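You operate a simulated robot arm through the tools that you are given. There is no shell and no other tool.

The job below is to be done with a simulated robot arm. You get a single attempt, and the scene is never put back.

JOB
Roll the bag of broken pastries to crumbs on the mat.
Fine: roller back; the bag ends in the tray with the blue rim. Set down upright: yellow roller. What is to be rubbed or washed off counts as gone when no trace of it is left.

It is judged by the outcome, as a careful person would: the job done as asked, and still so three seconds after it is handed in. It fails if anything else is knocked over, pushed out of place, dropped, spilled or broken.

ROBOT AND FRAMES
A 6-joint arm with a two-finger parallel gripper, fixed in place. Base frame: the origin is on the floor under the middle of its stand, x ahead of it, y to its left, z up; the work surface is at about z = 87. Readings come in cm, rad, newtons and seconds.
It reaches about 134.7 cm from its shoulder. Its first joint turns from -2.897 to 2.897 rad. Payload 3.91 kg.
The TCP is the grasp point between the finger pads, 3 cm short of the fingertips. In the tool frame z runs along the fingers and y along their closing line. Largest opening 11 cm; finger width 2, thickness 1; the body of the gripper, 4.8 by 11.2 cm, starts 5.5 cm behind the TCP.
Orientation is that of the tool frame in the base frame, as a unit quaternion [w, x, y, z]. With the fingers straight down and closing along the base's y, the tool's x points along the base's -x, its y along +y and its z along -z.

CONTROLS
- The arm moves only by the tool servo_tool. Its argument "increments" is a list that holds one entry, the list of rows, each a list of 7 numbers: the shift along the tool's x, y, z in cm, then the turn, a rotation vector about the tool's x, y, z in rad, then the gripper command, from -1 (shut) to 1 (fully open), values between in proportion. In form: [[[dx, dy, dz, wx, wy, wz, fingers], ...]]. A call has 1 to 20 rows; each row is the pose to reach, as a shift and turn from the pose commanded when the call began, along the tool's axes at that moment. Each row takes 0.2 s and may step no farther than 5 cm and 0.15 rad from the row before; otherwise, or with a gripper value out of range, the whole call is refused. A pose out of reach is approached as far as the arm can. The call stops where the force on the tool passes 60 N (or 10 N more than at its start, if that is more) or the arm is blocked; 0.2 s more then pass. The fingers move at their own pace (about 10.8 cm/s each) and stop on an object; they squeeze with about 28 N. The grip force told is the motor's: it shows also when the fingers shut on nothing. Time passes only in rows, and 0.2 s behind the last, so rows that repeat a pose let the fingers close. It gives the time, the measured TCP pose, the force on the tool (base axes), the opening and the grip force at its end, in the units of the frame above (readings bear some noise), with the torque about the TCP (base axes, N m) and any sound that the robot's microphone picked up, and new pictures: "show" is both (left out), scene, wrist or none.
- Cameras (640 x 400 px; columns grow to the right, rows downward): "scene" is fixed at [39.82, -50, 166.67]; the picture's right is [0.64, -0.77, 0.00], its down [-0.66, -0.54, -0.53] and it looks along [0.41, 0.33, -0.85] (base axes); focal length 312 px, centre (320, 200). "wrist" rides on the gripper at [7.2, 1.7, -10.3] in the tool frame; the picture's right is [-0.23, 0.97, 0.00], its down [-0.76, -0.18, -0.62] and it looks along [-0.61, -0.14, 0.78] (tool axes); focal length 222 px, centre (320, 200). There is no depth. A picture from a camera that has moved, and an enlarged one, comes with that camera's place and axes in the base frame and with its lens.
- inspect(camera, box): a new picture of the part [left, top, right, bottom] of that camera's present view, enlarged. It takes no simulated time.
- close_job(): hands the job in; it is judged then, once.

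Nothing tells you positions but the pictures and the camera data. Unless the task says otherwise, let go and move clear before handing in.

The tools are called after "Call:" as a command line: name --argument value ..., lists and objects as JSON in quotes. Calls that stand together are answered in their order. servo_tool: Moves the arm, as the interface text tells. Its arguments: {"type":"object","properties":{"increments":{"type":"array","items":{"type":"array","items":{"type":"array","items":{"type":"number"}}}},"show":{"type":"string","enum":["both","scene","wrist","none"]}},"required":["increments"]} The other tools are called the same way: inspect (camera, box) takes an enlarged picture of a part of a camera's view; close_job () hands the job in.

At the start:

```text
time: 0.0
eef_pos: [52.76, 14.2, 124.31]
orientation: [0.001, 0.0, 1.0, 0.001]
wrist_force: [0.3, 0.5, 0.6]
torque: [0.01, 0.02, -0.01]
opening: 11.0
grip_force: 0.0
```

scene: 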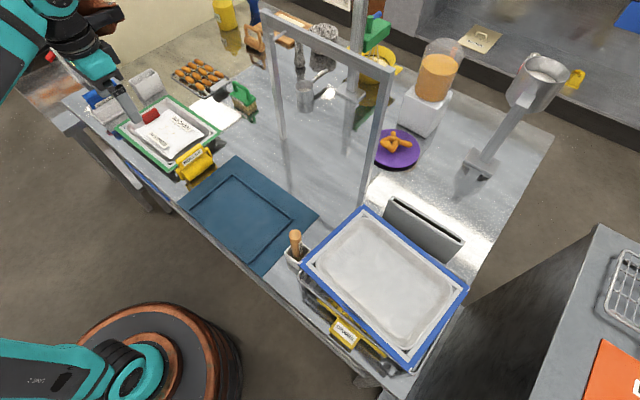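
wrist: 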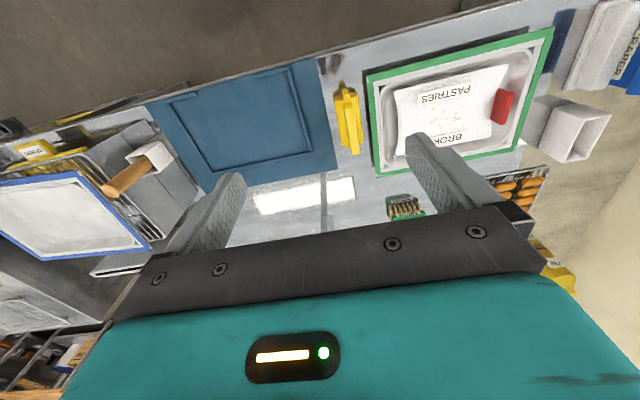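

I see a steel table with a blue mat, a green-rimmed tray holding the pastry bag, a yellow thing near it, a wooden-handled tool in a holder, and a blue-rimmed tray on a raised stand. I'll look closer at each before moving.

Call:
inspect --camera "scene" --box '[60, 60, 280, 200]'

Call:
inspect --camera "scene" --box '[240, 180, 480, 380]'

Call:
inspect --camera "wrist" --box '[300, 0, 640, 220]'

Call:
inspect --camera "wrist" --box '[0, 60, 340, 280]'

Call:
inspect --camera "scene" --box '[160, 140, 340, 280]'

```text
2.86 times, centred on (170, 130) of scene
camera zoom: at [39.82, -50.0, 166.67], right [0.64, -0.77, 0.0], down [-0.66, -0.54, -0.53], along [0.41, 0.33, -0.85], focal length 891 px, centre (749, 400)
```

zoom: 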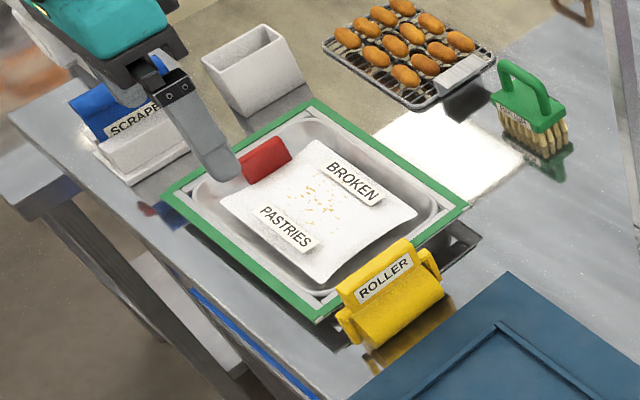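

```text
2.00 times, centred on (360, 280) of scene
camera zoom: at [39.82, -50.0, 166.67], right [0.64, -0.77, 0.0], down [-0.66, -0.54, -0.53], along [0.41, 0.33, -0.85], focal length 624 px, centre (240, 40)
```

zoom: 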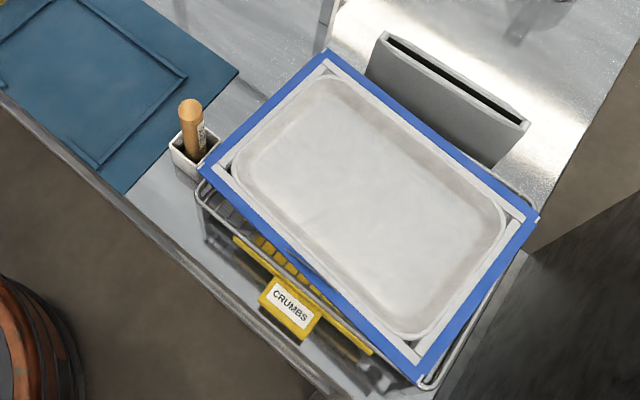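

```text
1.82 times, centred on (470, 110) of wrist
camera zoom: at [45.48, 15.82, 134.65], right [0.23, 0.97, 0.0], down [0.76, -0.18, 0.62], along [0.61, -0.14, -0.78], focal length 404 px, centre (47, 364)
```

zoom: 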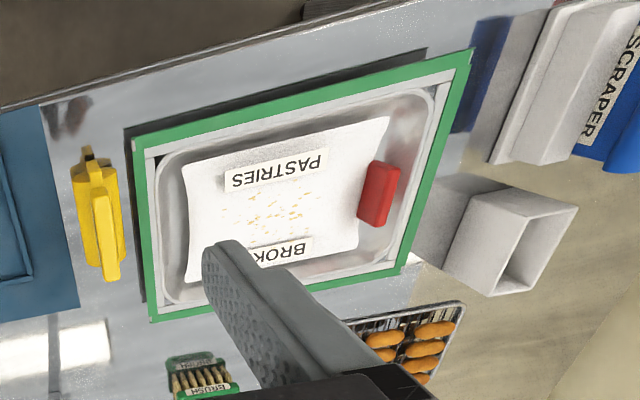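

```text
1.82 times, centred on (170, 170) of wrist
camera zoom: at [45.48, 15.82, 134.65], right [0.23, 0.97, 0.0], down [0.76, -0.18, 0.62], along [0.61, -0.14, -0.78], focal length 404 px, centre (593, 254)
```

zoom: 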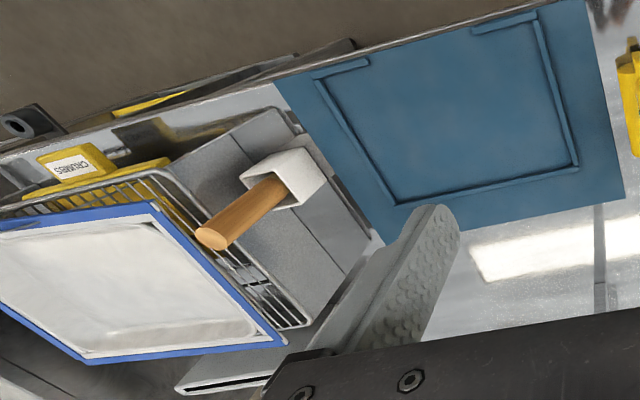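

```text
2.86 times, centred on (250, 210) of scene
camera zoom: at [39.82, -50.0, 166.67], right [0.64, -0.77, 0.0], down [-0.66, -0.54, -0.53], along [0.41, 0.33, -0.85], focal length 891 px, centre (520, 171)
```

zoom: 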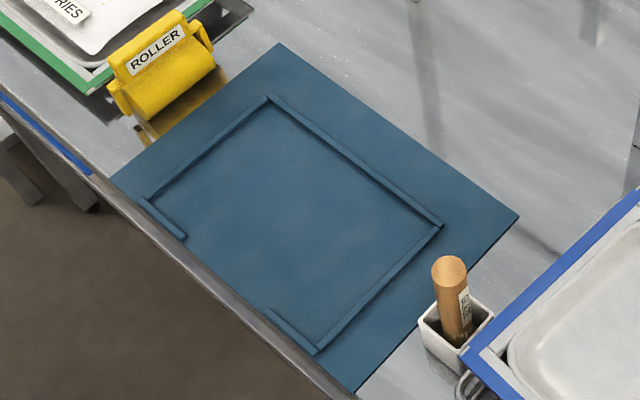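

I see a yellow ROLLER beside the green tray, and an upright wooden pin with a label in a white holder, so I want to read the labels and see the bag's red part before moving.

Call:
inspect --camera "scene" --box '[275, 220, 325, 275]'

Call:
inspect --camera "scene" --box '[165, 135, 225, 190]'

Call:
inspect --camera "scene" --box '[120, 95, 220, 165]'

Call:
inspect --camera "wrist" --box '[320, 70, 380, 170]'

Call:
inspect --camera "scene" --box '[160, 0, 480, 180]'

Call:
inspect --camera "scene" --box '[270, 240, 420, 370]'

```text
7.27 times, centred on (300, 248) of scene
camera zoom: at [39.82, -50.0, 166.67], right [0.64, -0.77, 0.0], down [-0.66, -0.54, -0.53], along [0.41, 0.33, -0.85], focal length 2269 px, centre (466, -146)
```

zoom: 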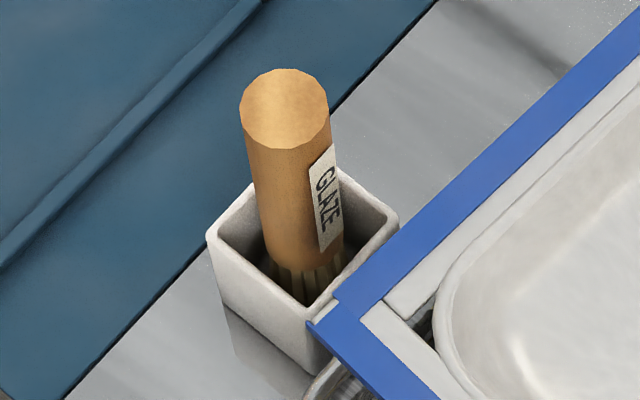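

```text
7.27 times, centred on (195, 162) of scene
camera zoom: at [39.82, -50.0, 166.67], right [0.64, -0.77, 0.0], down [-0.66, -0.54, -0.53], along [0.41, 0.33, -0.85], focal length 2269 px, centre (1229, 473)
```

zoom: 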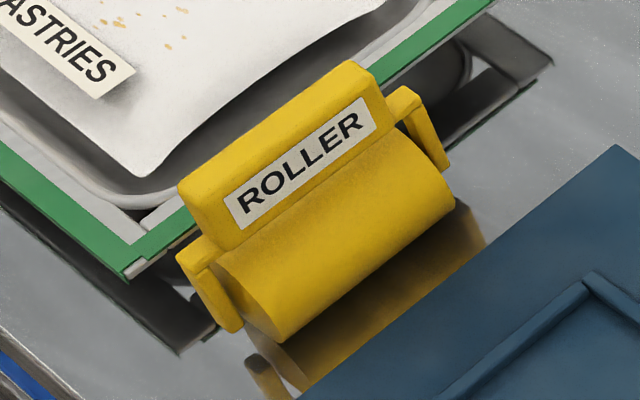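

```text
5.71 times, centred on (170, 130) of scene
camera zoom: at [39.82, -50.0, 166.67], right [0.64, -0.77, 0.0], down [-0.66, -0.54, -0.53], along [0.41, 0.33, -0.85], focal length 1782 px, centre (1177, 600)
```

zoom: 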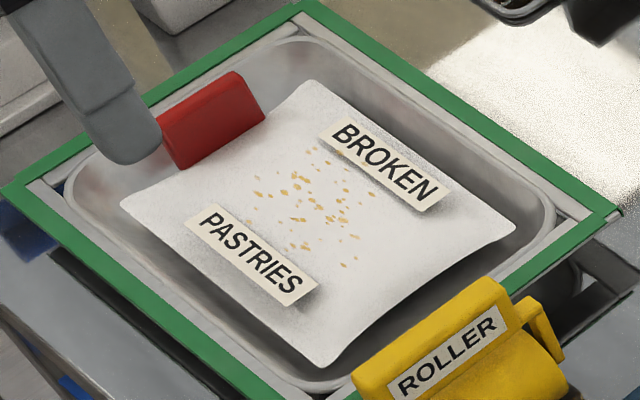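

```text
4.00 times, centred on (350, 120) of wrist
camera zoom: at [45.48, 15.82, 134.65], right [0.23, 0.97, 0.0], down [0.76, -0.18, 0.62], along [0.61, -0.14, -0.78], focal length 888 px, centre (200, 520)
```

zoom: 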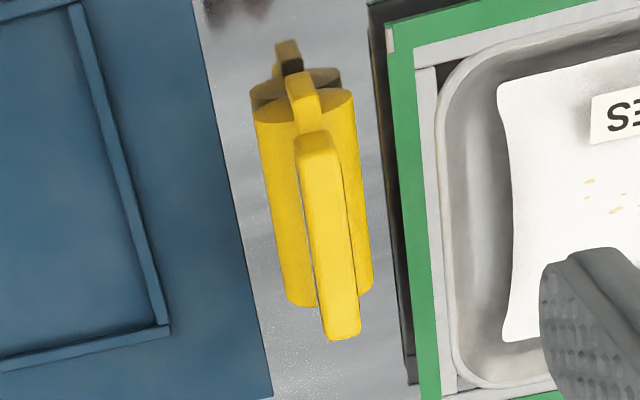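

```text
2.00 times, centred on (320, 90) of scene
camera zoom: at [39.82, -50.0, 166.67], right [0.64, -0.77, 0.0], down [-0.66, -0.54, -0.53], along [0.41, 0.33, -0.85], focal length 624 px, centre (320, 420)
```

zoom: 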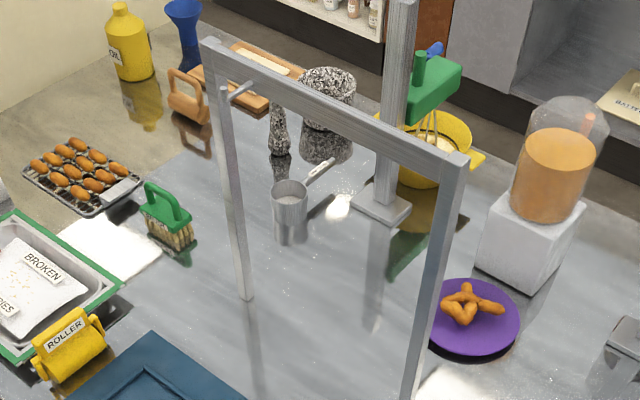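

```text
3.08 times, centred on (345, 305) of scene
camera zoom: at [39.82, -50.0, 166.67], right [0.64, -0.77, 0.0], down [-0.66, -0.54, -0.53], along [0.41, 0.33, -0.85], focal length 960 px, centre (243, -123)
```

zoom: 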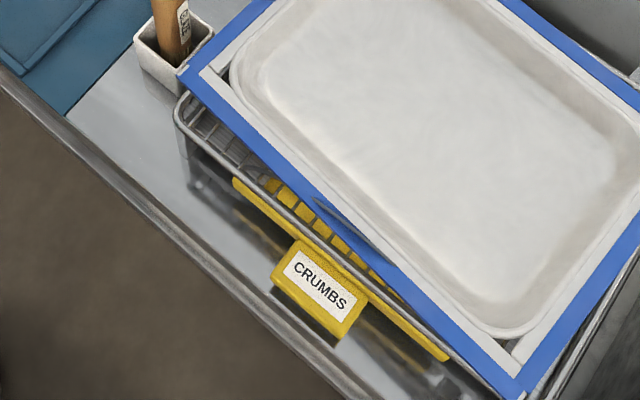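

The bag (about 13 x 20 cm, red tab at its +y end) lies in the green tray around (65, 36). The roller's handle bar is near (62, 18, 96), the mat's ridge frame is centred near (59, -4), and the blue tray's rim is at z ≈ 100 around (65, -47). I'll move to a viewpoint over the bag to see the red tab better.

Call:
servo_tool --increments '[[[0.28, 3.18, 0.8, 0, 0, 0, 0.2], [0.55, 6.36, 1.6, 0, 0, 0, 0.2], [0.83, 9.54, 2.4, 0, 0, 0, 0.2], [1.1, 12.72, 3.2, 0, 0, 0, 0.2], [1.38, 15.9, 4.5, 0, 0, 0, 0.2], [1.66, 19.08, 6, 0, 0, 0, 0.2], [1.93, 22.26, 8, 0, 0, 0, 0.2], [2.2, 25.44, 10, 0, 0, 0, 0.2], [2.5, 28.6, 12, 0, 0, 0, 0.2], [2.76, 31.8, 14, 0, 0, 0, 0.2]]]'

```text
time: 2.2
eef_pos: [50.09, 45.82, 110.24]
orientation: [0.001, 0.001, 1.0, 0.001]
wrist_force: [0.1, 0.2, 0.5]
torque: [0.04, -0.03, -0.01]
opening: 6.62
grip_force: 0.0
camera wrist: at [42.79, 47.6, 120.6], right [0.23, 0.97, 0.0], down [0.76, -0.18, 0.62], along [0.61, -0.14, -0.78], focal length 222 px, centre (320, 200)
```

scene: 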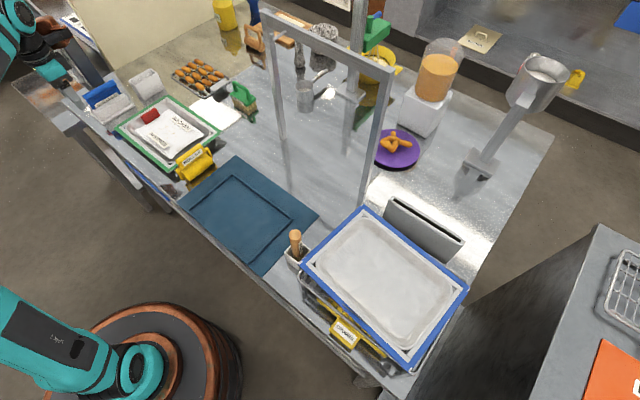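
wrist: 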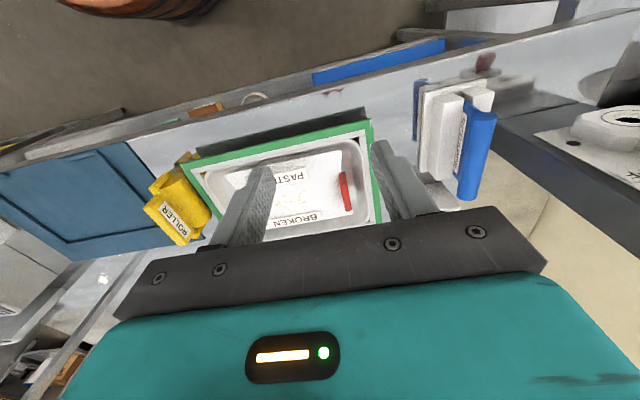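

Call:
inspect --camera "wrist" --box '[240, 110, 420, 240]'

Call:
inspect --camera "scene" --box '[110, 90, 230, 190]'

Call:
inspect --camera "wrist" --box '[130, 130, 270, 260]'

```text
3.08 times, centred on (330, 175) of wrist
camera zoom: at [42.79, 47.6, 120.6], right [0.23, 0.97, 0.0], down [0.76, -0.18, 0.62], along [0.61, -0.14, -0.78], focal length 684 px, centre (289, 277)
```

zoom: 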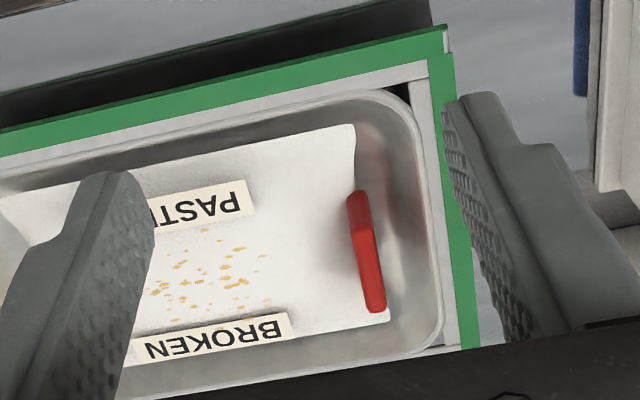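

```text
4.00 times, centred on (170, 140) of scene
camera zoom: at [39.82, -50.0, 166.67], right [0.64, -0.77, 0.0], down [-0.66, -0.54, -0.53], along [0.41, 0.33, -0.85], focal length 1248 px, centre (920, 440)
```

zoom: 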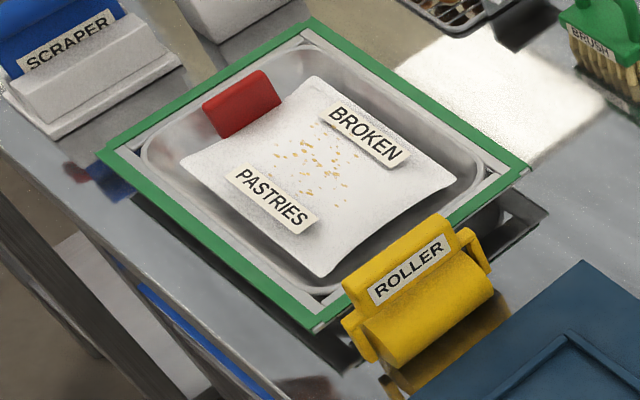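

```text
3.08 times, centred on (200, 195) of wrist
camera zoom: at [42.79, 47.6, 120.6], right [0.23, 0.97, 0.0], down [0.76, -0.18, 0.62], along [0.61, -0.14, -0.78], focal length 684 px, centre (689, 215)
```

zoom: 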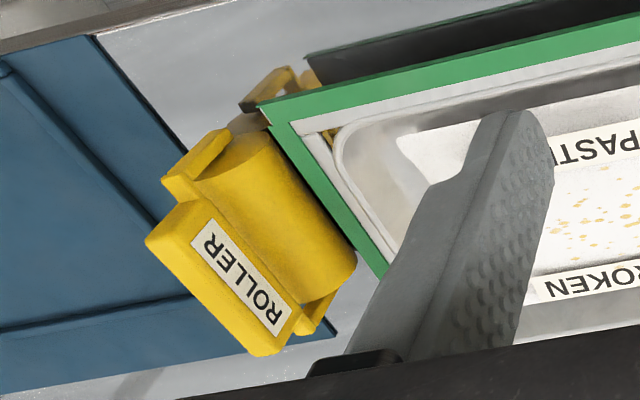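

The red tab is an upright plate about 5.5 cm long in x, roughly at (65, 46), with its top at z ≈ 93.4. I'll hover over it to measure it better.

Call:
servo_tool --increments '[[[-3, 0, 1, 0, 0, 0, 0], [-6, 0, 2, 0, 0, 0, 0], [-9, 0.1, 3, 0, 0, 0, 0], [-12, 0.2, 4.5, 0, 0, 0, 0], [-15, 0.2, 6.2, 0, 0, 0, 0], [-15, 0.2, 6.2, 0, 0, 0, 0]]]'

Call:
inspect --camera "wrist" --box '[230, 40, 410, 160]'

Call:
inspect --camera "scene" --box '[110, 80, 190, 140]'

```text
time: 3.6
eef_pos: [64.82, 46.34, 104.3]
orientation: [0.001, 0.001, 1.0, 0.001]
wrist_force: [-1.0, 1.2, 0.2]
torque: [0.01, -0.01, 0.0]
opening: 5.52
grip_force: 0.1
camera wrist: at [57.6, 47.91, 114.61], right [0.23, 0.97, 0.0], down [0.76, -0.18, 0.62], along [0.61, -0.14, -0.78], focal length 222 px, centre (320, 200)
```

scene: 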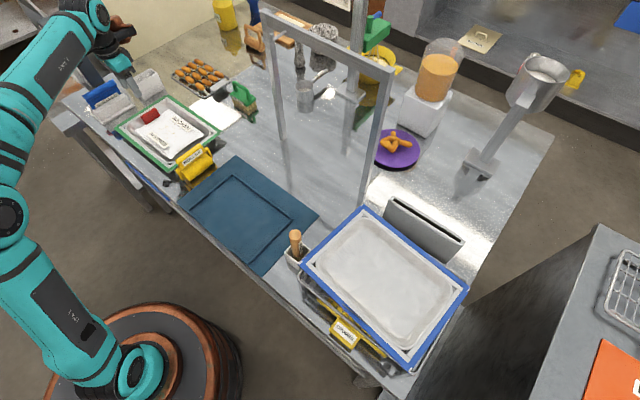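
wrist: 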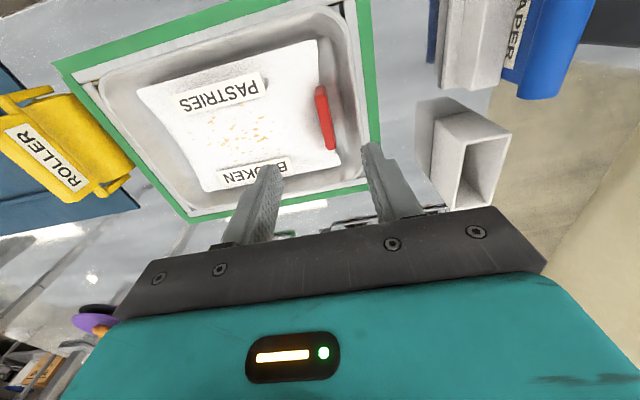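

```text
3.33 times, centred on (320, 100) of wrist
camera zoom: at [57.6, 47.91, 114.61], right [0.23, 0.97, 0.0], down [0.76, -0.18, 0.62], along [0.61, -0.14, -0.78], focal length 740 px, centre (320, 533)
```

zoom: 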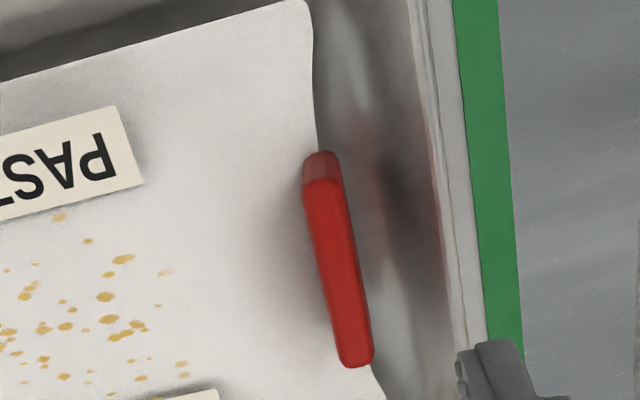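

```text
6.67 times, centred on (150, 110) of scene
camera zoom: at [39.82, -50.0, 166.67], right [0.64, -0.77, 0.0], down [-0.66, -0.54, -0.53], along [0.41, 0.33, -0.85], focal length 2080 px, centre (1453, 800)
```

zoom: 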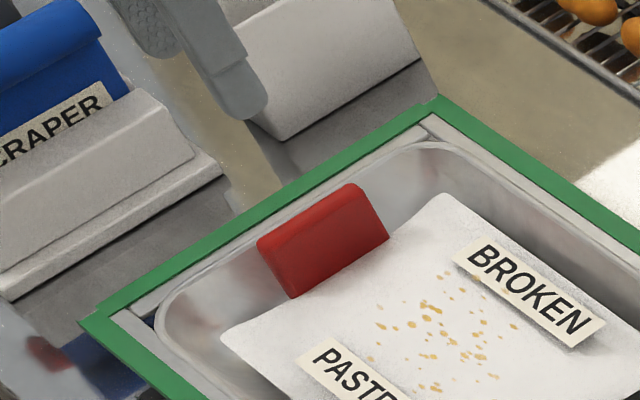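

The tab's centre comes out at about (65.2, 46.7), 1 cm thick, top near z = 93. I'll narrow the fingers and descend just above it, then check alignment.

Call:
servo_tool --increments '[[[-0.2, 0.5, 2, 0, 0, 0, -0.53], [-0.2, 0.5, 4, 0, 0, 0, -0.53], [-0.2, 0.5, 6, 0, 0, 0, -0.53], [-0.2, 0.5, 7.3, 0, 0, 0, -0.53], [-0.2, 0.5, 7.3, 0, 0, 0, -0.53]]]'

Call:
inspect --camera "wrist" --box '[260, 30, 420, 180]'

Call:
inspect --camera "scene" --box '[110, 80, 190, 140]'

```text
time: 4.8
eef_pos: [65.31, 46.59, 97.03]
orientation: [0.001, 0.001, 1.0, 0.001]
wrist_force: [-0.2, 0.0, -1.3]
torque: [0.05, -0.01, 0.02]
opening: 2.58
grip_force: 0.1
camera wrist: at [57.94, 48.23, 107.3], right [0.23, 0.97, 0.0], down [0.76, -0.18, 0.62], along [0.61, -0.14, -0.78], focal length 222 px, centre (320, 200)
```

scene: 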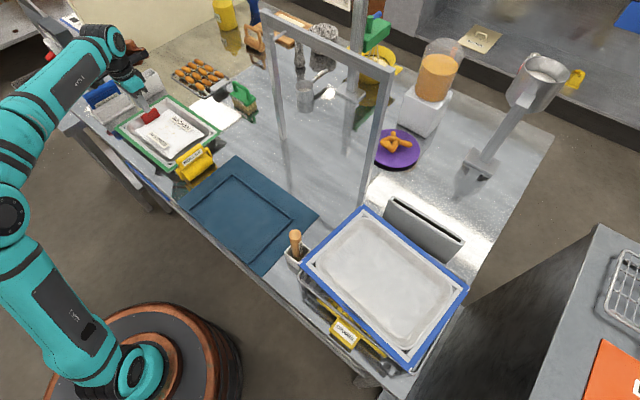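
wrist: 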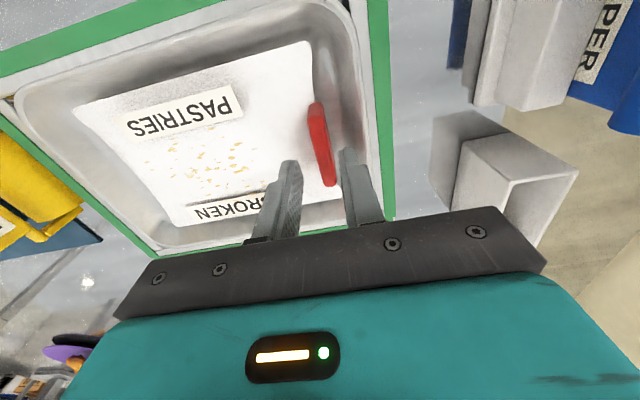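

```text
2.67 times, centred on (340, 105) of wrist
camera zoom: at [57.94, 48.23, 107.3], right [0.23, 0.97, 0.0], down [0.76, -0.18, 0.62], along [0.61, -0.14, -0.78], focal length 592 px, centre (267, 453)
```

zoom: 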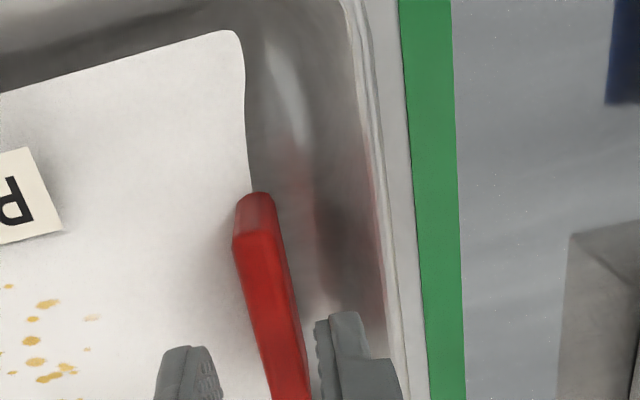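

```text
6.67 times, centred on (150, 110) of scene
camera zoom: at [39.82, -50.0, 166.67], right [0.64, -0.77, 0.0], down [-0.66, -0.54, -0.53], along [0.41, 0.33, -0.85], focal length 2080 px, centre (1453, 800)
```

zoom: 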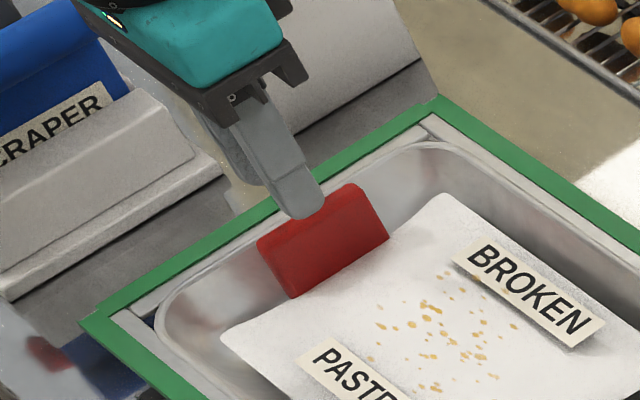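

The fingers straddle the tab well. I'll descend about 4 cm and close gently.

Call:
servo_tool --increments '[[[0, 0, 1, 0, 0, 0, -0.53], [0, 0, 2, 0, 0, 0, -0.53], [0, 0, 3, 0, 0, 0, -0.53], [0, 0, 4, 0, 0, 0, -0.53], [0, 0, 4.2, 0, 0, 0, -0.53]]]'

Call:
inspect --camera "scene" --box '[110, 80, 190, 140]'

Call:
inspect --camera "wrist" --box '[240, 60, 400, 210]'

```text
time: 6.0
eef_pos: [65.37, 46.67, 92.87]
orientation: [0.001, 0.001, 1.0, 0.002]
wrist_force: [6.5, 1.8, 26.2]
torque: [-0.37, -0.13, 0.19]
opening: 2.49
grip_force: 0.1
camera wrist: at [58.05, 48.25, 103.21], right [0.23, 0.97, 0.0], down [0.76, -0.18, 0.63], along [0.61, -0.14, -0.78], focal length 222 px, centre (320, 200)
```

scene: 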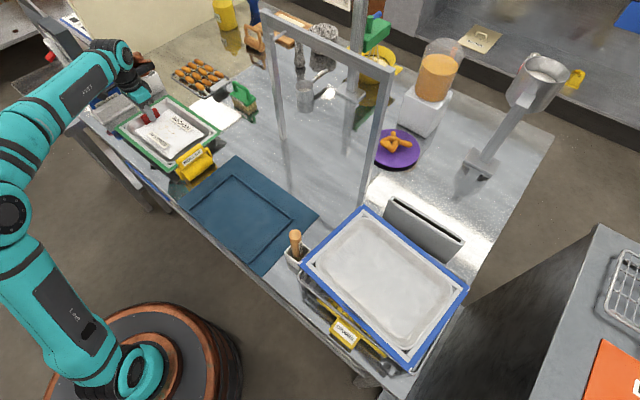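
wrist: 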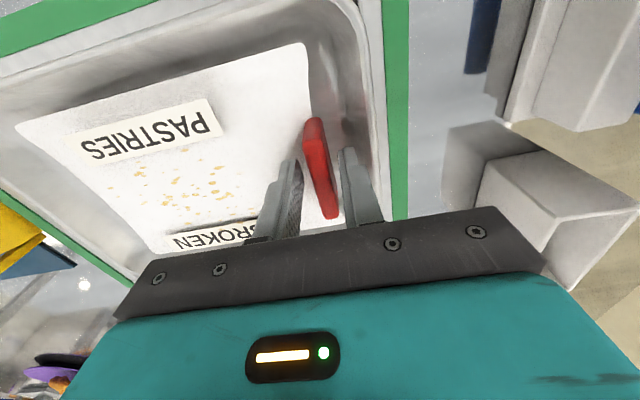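

```text
6.67 times, centred on (150, 110) of scene
camera zoom: at [39.82, -50.0, 166.67], right [0.64, -0.77, 0.0], down [-0.66, -0.54, -0.53], along [0.41, 0.33, -0.85], focal length 2080 px, centre (1453, 800)
```

zoom: 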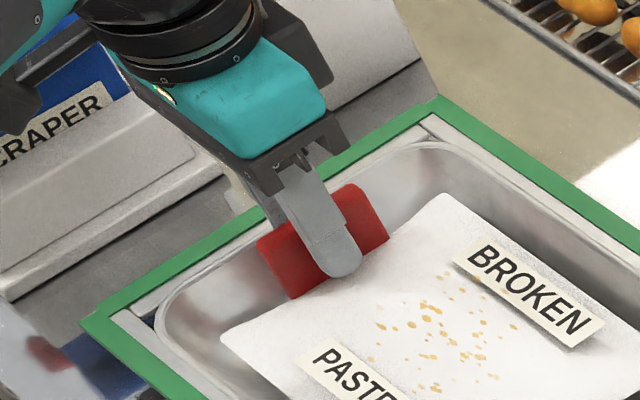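

```text
2.67 times, centred on (320, 135) of wrist
camera zoom: at [58.05, 48.25, 103.21], right [0.23, 0.97, 0.0], down [0.76, -0.18, 0.63], along [0.61, -0.14, -0.78], focal length 592 px, centre (320, 373)
```

zoom: 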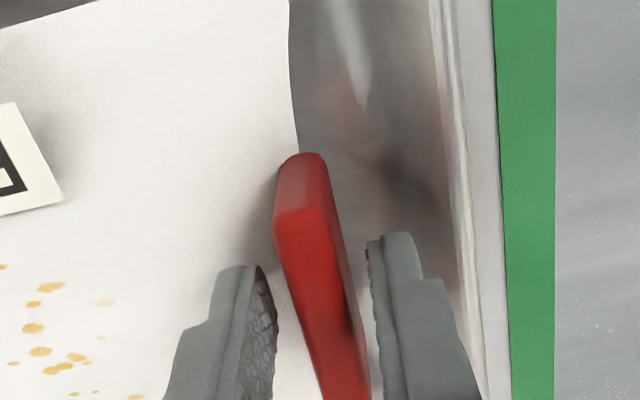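

The fingertip on the bag side is pressing on the bag (26 N), so I'll lift a few millimetres and then close on the tab.

Call:
servo_tool --increments '[[[0, 0, -0.5, 0, 0, 0, -0.53], [0, 0, -0.5, 0, 0, 0, -1], [0, 0, -0.5, 0, 0, 0, -1], [0, 0, -0.5, 0, 0, 0, -1]]]' --show "none"

Call:
inspect --camera "scene" --box '[110, 80, 210, 170]'

Call:
inspect --camera "wrist" --box '[240, 60, 400, 210]'

```text
time: 7.0
eef_pos: [65.27, 46.77, 93.09]
orientation: [0.0, 0.001, 1.0, -0.001]
wrist_force: [0.4, 1.0, 0.1]
torque: [0.14, 0.0, -0.03]
opening: 1.13
grip_force: 28.4
```

```text
4.44 times, centred on (160, 125) of scene
camera zoom: at [39.82, -50.0, 166.67], right [0.64, -0.77, 0.0], down [-0.66, -0.54, -0.53], along [0.41, 0.33, -0.85], focal length 1386 px, centre (1031, 533)
```

zoom: 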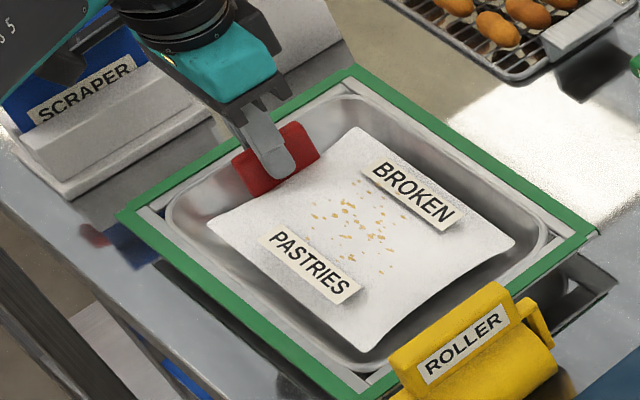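

```text
2.67 times, centred on (320, 135) of wrist
camera zoom: at [58.01, 48.39, 103.43], right [0.23, 0.97, 0.0], down [0.76, -0.18, 0.62], along [0.61, -0.14, -0.78], focal length 592 px, centre (320, 373)
```

zoom: 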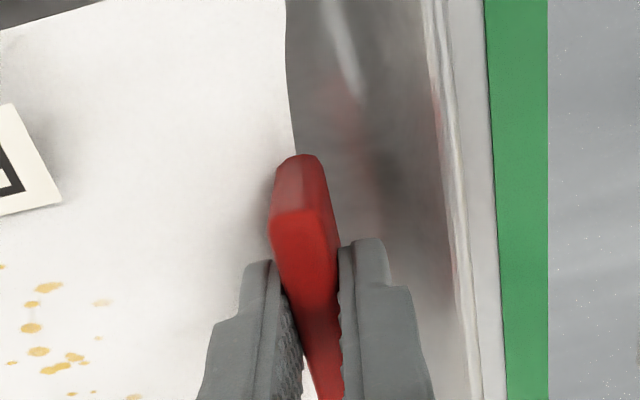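

I have the tab (opening 1.13 cm, 28 N). I'll lift slowly and see whether the bag hangs or stays flat.

Call:
servo_tool --increments '[[[0, 0, -0.8, 0, 0, 0, -1], [0, 0, -1.6, 0, 0, 0, -1], [0, 0, -2.6, 0, 0, 0, -1], [0, 0, -3.8, 0, 0, 0, -1], [0, 0, -5, 0, 0, 0, -1], [0, 0, -6, 0, 0, 0, -1], [0, 0, -6, 0, 0, 0, -1]]]'

Call:
inspect --camera "scene" --box '[90, 60, 230, 180]'

```text
time: 8.6
eef_pos: [65.11, 46.78, 99.2]
orientation: [0.001, 0.001, 1.0, 0.0]
wrist_force: [0.4, 0.1, -1.8]
torque: [0.16, 0.0, 0.0]
opening: 1.15
grip_force: 27.7
camera wrist: at [57.95, 48.32, 109.43], right [0.23, 0.97, 0.0], down [0.76, -0.18, 0.62], along [0.61, -0.14, -0.78], focal length 222 px, centre (320, 200)
```

scene: 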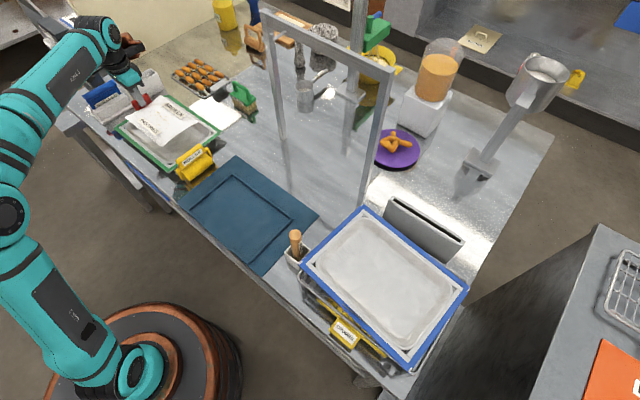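
wrist: 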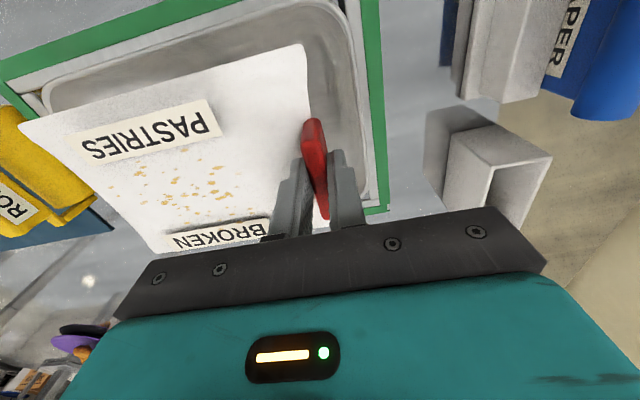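

```text
3.33 times, centred on (160, 120) of scene
camera zoom: at [39.82, -50.0, 166.67], right [0.64, -0.77, 0.0], down [-0.66, -0.54, -0.53], along [0.41, 0.33, -0.85], focal length 1040 px, centre (853, 467)
```

zoom: 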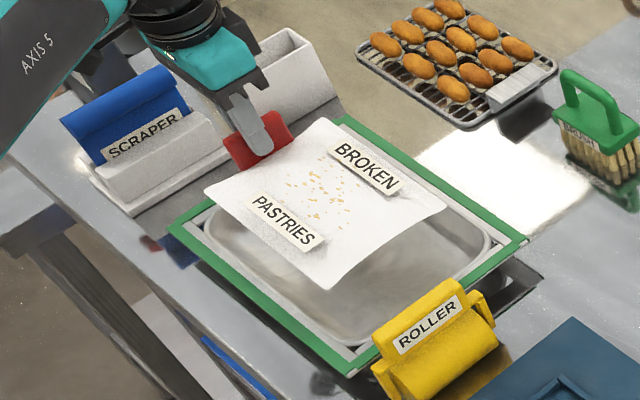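

The bag stays flat and rigid, about 0.2 kg. I'll raise it above the roller's height and carry it over the mat with the bag centred over the ridge frame.

Call:
servo_tool --increments '[[[0, 0, -1.5, 0, 0, 0, -1], [0, 0, -3.5, 0, 0, 0, -1], [0, 0, -5.5, 0, 0, 0, -1], [0, -0.7, -7.5, 0, 0, 0, -1], [0.3, -2.2, -8.9, 0, 0, 0, -1], [0.7, -4.7, -8.9, 0, 0, 0, -1], [1.2, -7.7, -8.9, 0, 0, 0, -1], [1.7, -10.9, -8.9, 0, 0, 0, -1], [2.2, -14.1, -8.9, 0, 0, 0, -1], [2.7, -17.3, -8.9, 0, 0, 0, -1], [3.2, -20.5, -8.9, 0, 0, 0, -1], [3.7, -23.7, -8.9, 0, 0, 0, -1], [4.2, -26.9, -8.9, 0, 0, 0, -1], [4.7, -30.1, -8.9, 0, 0, 0, -1], [5.2, -33.3, -8.9, 0, 0, 0, -1], [5.6, -36.5, -8.9, 0, 0, 0, -1], [5.9, -39, -8.9, 0, 0, 0, -1], [6.1, -40.4, -8.9, 0, 0, 0, -1], [6.1, -40.7, -8.9, 0, 0, 0, -1], [6.1, -40.7, -8.9, 0, 0, 0, -1]]]'

Call:
inspect --camera "wrist" --box '[80, 0, 400, 220]'

Call:
inspect --camera "scene" --box '[150, 120, 330, 290]'

```text
time: 12.8
eef_pos: [59.11, 5.85, 108.0]
orientation: [0.001, 0.001, 1.0, 0.001]
wrist_force: [0.4, -0.7, -1.8]
torque: [0.14, 0.0, 0.04]
opening: 1.13
grip_force: 27.9
camera wrist: at [51.89, 7.63, 118.34], right [0.23, 0.97, 0.0], down [0.76, -0.18, 0.62], along [0.61, -0.14, -0.78], focal length 222 px, centre (320, 200)
```

scene: 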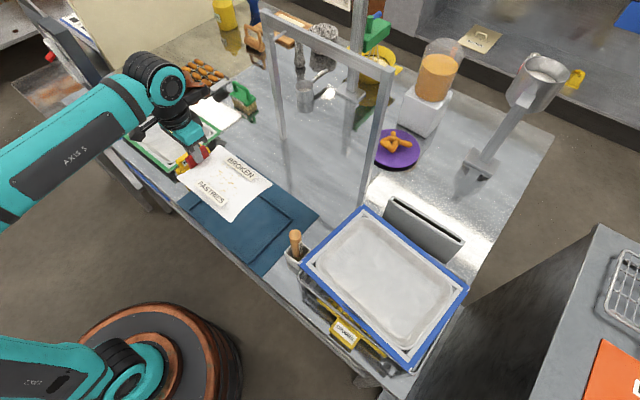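
wrist: 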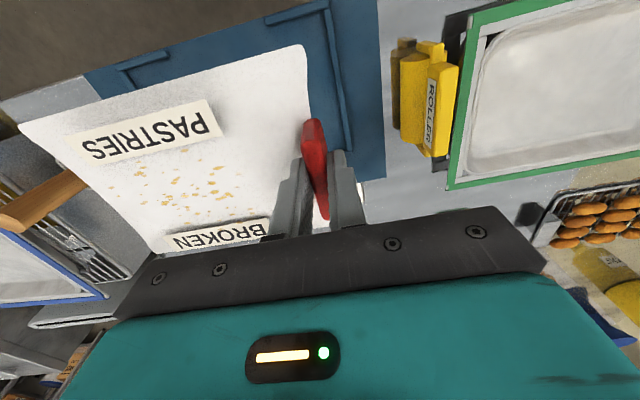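

```text
1.82 times, centred on (240, 110) of wrist
camera zoom: at [51.89, 7.63, 118.34], right [0.23, 0.97, 0.0], down [0.76, -0.18, 0.62], along [0.61, -0.14, -0.78], focal length 404 px, centre (466, 364)
```

zoom: 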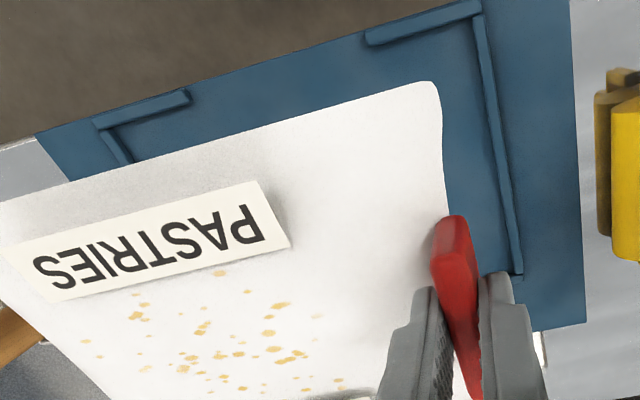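

```text
2.35 times, centred on (240, 205) of scene
camera zoom: at [39.82, -50.0, 166.67], right [0.64, -0.77, 0.0], down [-0.66, -0.54, -0.53], along [0.41, 0.33, -0.85], focal length 734 px, centre (508, 188)
```

zoom: 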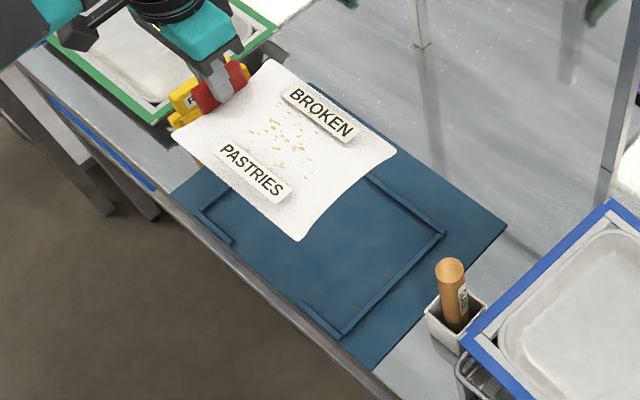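

The bag sits centrally over the ridge frame (frame outer edges about x 50.7–67.6, y −16.6–8.7). I'll lower to just above the mat.

Call:
servo_tool --increments '[[[0.1, 0, 1.5, 0, 0, 0, -1], [0.2, 0, 4, 0, 0, 0, -1], [0.2, 0, 6.5, 0, 0, 0, -1], [0.2, 0, 9, 0, 0, 0, -1], [0.2, 0, 11, 0, 0, 0, -1], [0.2, 0, 12.5, 0, 0, 0, -1], [0.2, 0, 13.5, 0, 0, 0, -1], [0.2, 0, 14, 0, 0, 0, -1], [0.2, 0, 14, 0, 0, 0, -1]]]'

Call:
inspect --camera "scene" --box '[150, 120, 330, 290]'

Call:
inspect --camera "wrist" --box '[80, 0, 400, 220]'

```text
time: 14.8
eef_pos: [58.83, 5.97, 94.07]
orientation: [0.001, 0.001, 1.0, 0.001]
wrist_force: [1.0, -0.9, -1.8]
torque: [0.15, -0.01, -0.01]
opening: 1.15
grip_force: 27.7
camera wrist: at [51.57, 7.7, 104.4], right [0.23, 0.97, 0.0], down [0.76, -0.18, 0.62], along [0.61, -0.14, -0.78], focal length 222 px, centre (320, 200)
```

scene: 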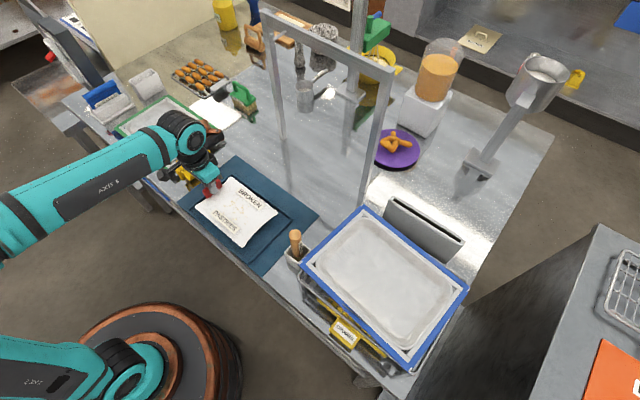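
wrist: 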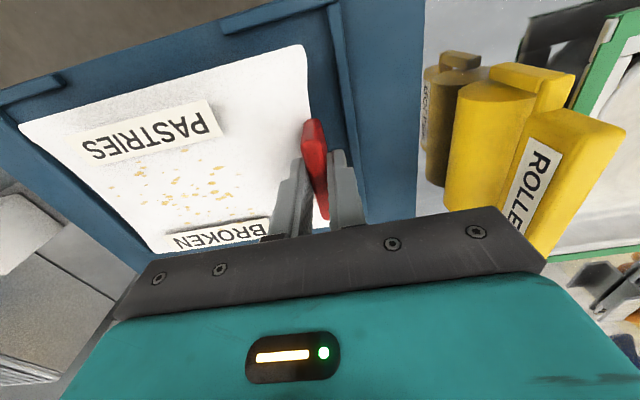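

```text
2.35 times, centred on (240, 205) of scene
camera zoom: at [39.82, -50.0, 166.67], right [0.64, -0.77, 0.0], down [-0.66, -0.54, -0.53], along [0.41, 0.33, -0.85], focal length 734 px, centre (508, 188)
```

zoom: 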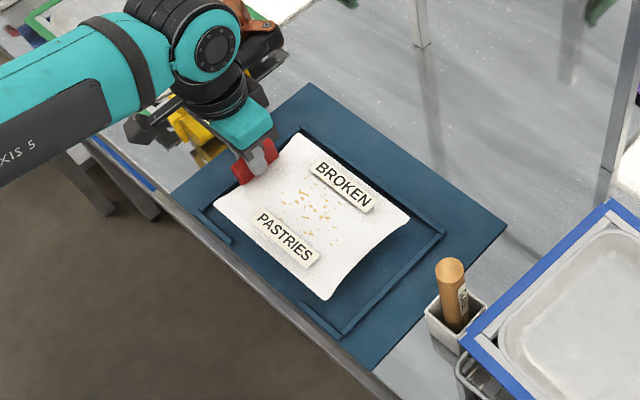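

```text
1.82 times, centred on (240, 110) of wrist
camera zoom: at [51.57, 7.7, 104.4], right [0.23, 0.97, 0.0], down [0.76, -0.18, 0.62], along [0.61, -0.14, -0.78], focal length 404 px, centre (466, 364)
```

zoom: 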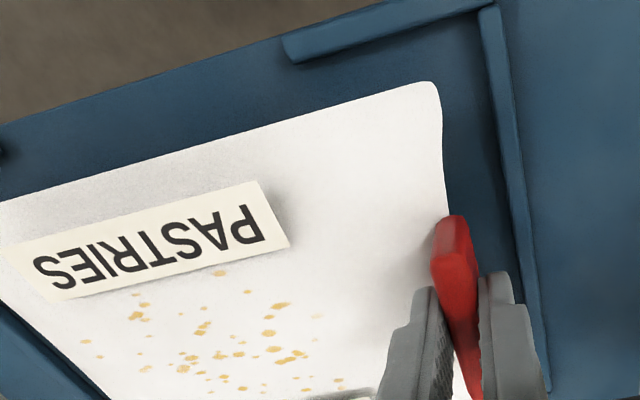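

The bag is inside the ridge frame with margin all round. I'll lower in small steps until the weight comes off.

Call:
servo_tool --increments '[[[0, 0, 0.4, 0, 0, 0, -1], [0, 0, 0.8, 0, 0, 0, -1], [0, 0, 1.0, 0, 0, 0, -1]]]' --show "none"

Call:
inspect --camera "scene" --box '[170, 150, 310, 260]'

```text
time: 15.6
eef_pos: [59.07, 6.06, 93.2]
orientation: [0.001, 0.001, 1.0, 0.001]
wrist_force: [0.1, 0.1, -2.1]
torque: [0.13, 0.02, -0.04]
opening: 1.14
grip_force: 28.4
```

```text
3.64 times, centred on (240, 205) of scene
camera zoom: at [39.82, -50.0, 166.67], right [0.64, -0.77, 0.0], down [-0.66, -0.54, -0.53], along [0.41, 0.33, -0.85], focal length 1134 px, centre (611, 182)
```

zoom: 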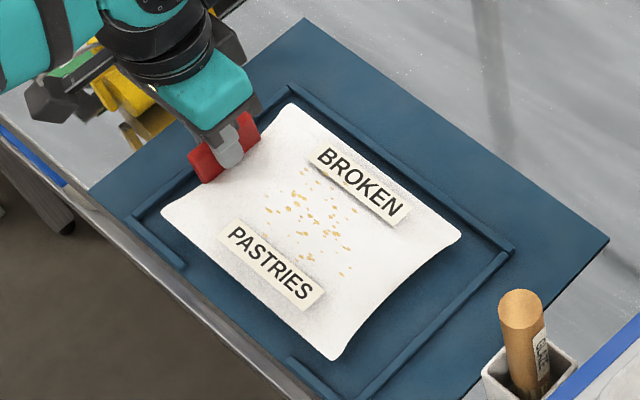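

Call:
servo_tool --increments '[[[0, 0, 0.2, 0, 0, 0, -1], [0, 0, 0.4, 0, 0, 0, -1], [0, 0, 0.6, 0, 0, 0, -1]]]' --show "none"

```text
time: 16.4
eef_pos: [58.81, 6.03, 92.88]
orientation: [0.004, 0.0, 1.0, 0.001]
wrist_force: [8.3, 3.3, 47.9]
torque: [-0.18, 0.31, 0.21]
opening: 1.18
grip_force: 27.7
```

Contact found at about z = 93 (48 N, so it's stiff). I'll back off to no load, then open a little and lift straight up.

Call:
servo_tool --increments '[[[0, 0, -0.3, 0, 0, 0, -1], [0, 0, -0.55, 0, 0, 0, -1], [0, 0, -0.55, 0, 0, 0, -1]]]' --show "none"

```text
time: 17.2
eef_pos: [58.94, 6.0, 92.92]
orientation: [-0.001, 0.001, 1.0, 0.0]
wrist_force: [-0.7, 0.9, -0.8]
torque: [0.01, -0.04, 0.04]
opening: 1.14
grip_force: 28.3
```

Call:
servo_tool --increments '[[[0, 0, 0, 0, 0, 0, -0.7], [0, 0, 0, 0, 0, 0, -0.53], [0, 0, 0, 0, 0, 0, -0.53], [0, 0, -1, 0, 0, 0, -0.53], [0, 0, -2.5, 0, 0, 0, -0.53], [0, 0, -4.5, 0, 0, 0, -0.53], [0, 0, -7, 0, 0, 0, -0.53], [0, 0, -10, 0, 0, 0, -0.2], [0, 0, -13, 0, 0, 0, 0], [0, 0, -15, 0, 0, 0, 0]]]'

Call:
inspect --camera "scene" --box '[150, 120, 330, 290]'

```text
time: 19.4
eef_pos: [58.8, 5.93, 108.08]
orientation: [0.0, 0.001, 1.0, -0.001]
wrist_force: [-0.3, -0.2, -0.1]
torque: [-0.01, 0.01, 0.03]
opening: 5.51
grip_force: 0.1
camera wrist: at [51.54, 7.5, 118.39], right [0.23, 0.97, 0.0], down [0.76, -0.18, 0.62], along [0.61, -0.14, -0.78], focal length 222 px, centre (320, 200)
```

scene: 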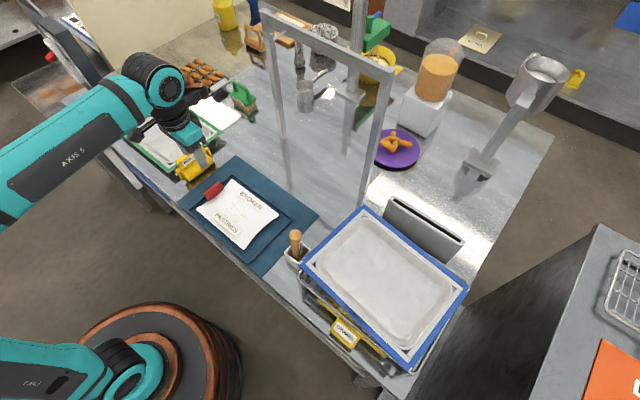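
wrist: 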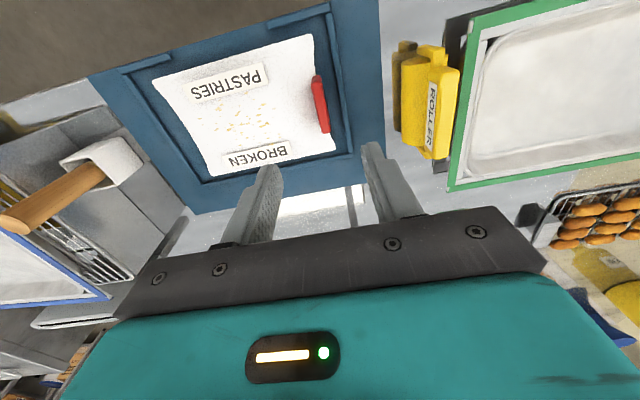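

```text
2.35 times, centred on (240, 205) of scene
camera zoom: at [39.82, -50.0, 166.67], right [0.64, -0.77, 0.0], down [-0.66, -0.54, -0.53], along [0.41, 0.33, -0.85], focal length 734 px, centre (508, 188)
```

zoom: 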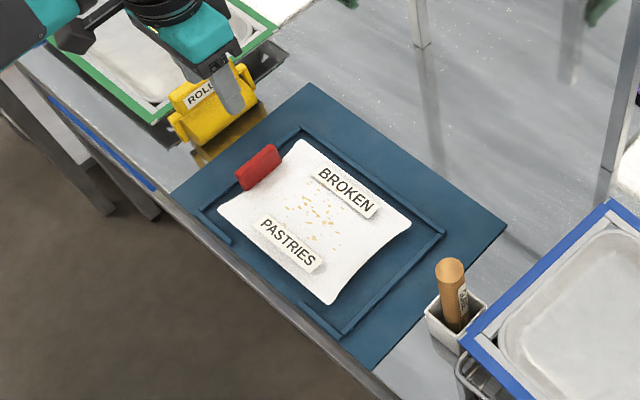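

The bag is lying flat inside the frame. Now for the roller: I'll move above its handle and measure it.

Call:
servo_tool --increments '[[[-0.5, 2, 0, 0, 0, 0, 0], [-1.2, 5, 0, 0, 0, 0, 0], [-2, 8, 0, 0, 0, 0, 0], [-2.8, 10.5, 0, 0, 0, 0, 0], [-3.1, 11.7, 0, 0, 0, 0, 0], [-3.1, 11.7, 0, 0, 0, 0, 0]]]'

Call:
inspect --camera "wrist" --box '[230, 40, 410, 190]'

Call:
inspect --camera "scene" --box '[160, 130, 230, 190]'

```text
time: 20.8
eef_pos: [61.84, 18.02, 108.1]
orientation: [0.001, 0.001, 1.0, 0.001]
wrist_force: [-0.1, -0.1, 0.0]
torque: [0.04, 0.02, -0.01]
opening: 5.5
grip_force: 0.1
camera wrist: at [54.58, 19.55, 118.39], right [0.23, 0.97, 0.0], down [0.76, -0.18, 0.62], along [0.61, -0.14, -0.78], focal length 222 px, centre (320, 200)
```

scene: 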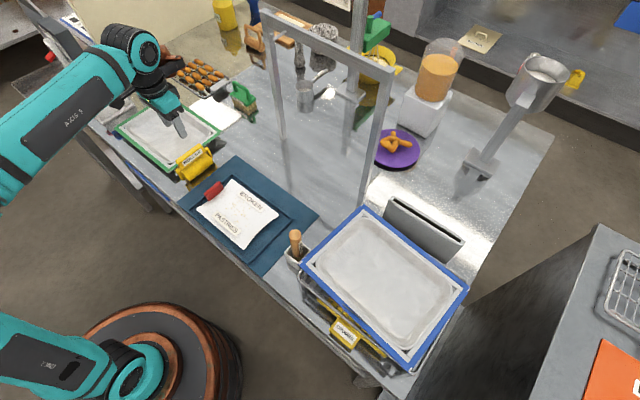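
wrist: 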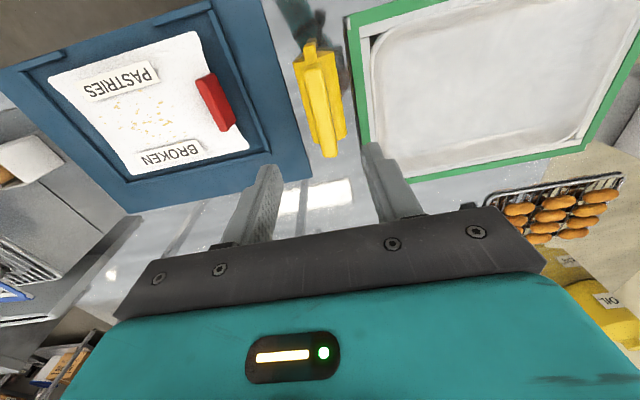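

```text
2.67 times, centred on (320, 115) of wrist
camera zoom: at [54.58, 19.55, 118.39], right [0.23, 0.97, 0.0], down [0.76, -0.18, 0.62], along [0.61, -0.14, -0.78], focal length 592 px, centre (320, 427)
```

zoom: 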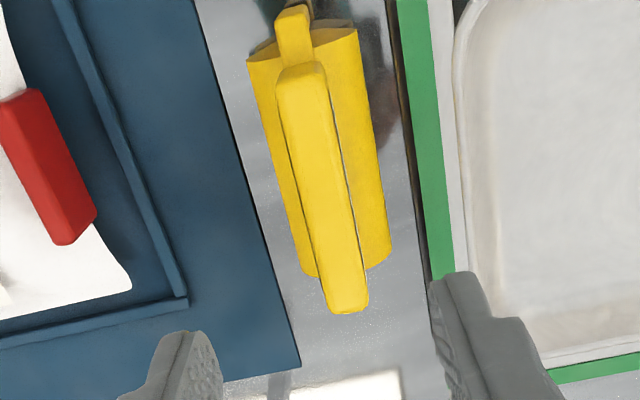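

```text
6.67 times, centred on (195, 160) of scene
camera zoom: at [39.82, -50.0, 166.67], right [0.64, -0.77, 0.0], down [-0.66, -0.54, -0.53], along [0.41, 0.33, -0.85], focal length 2080 px, centre (1153, 467)
```

zoom: 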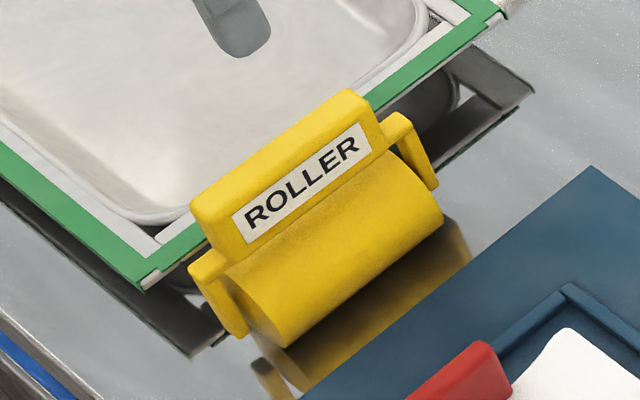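

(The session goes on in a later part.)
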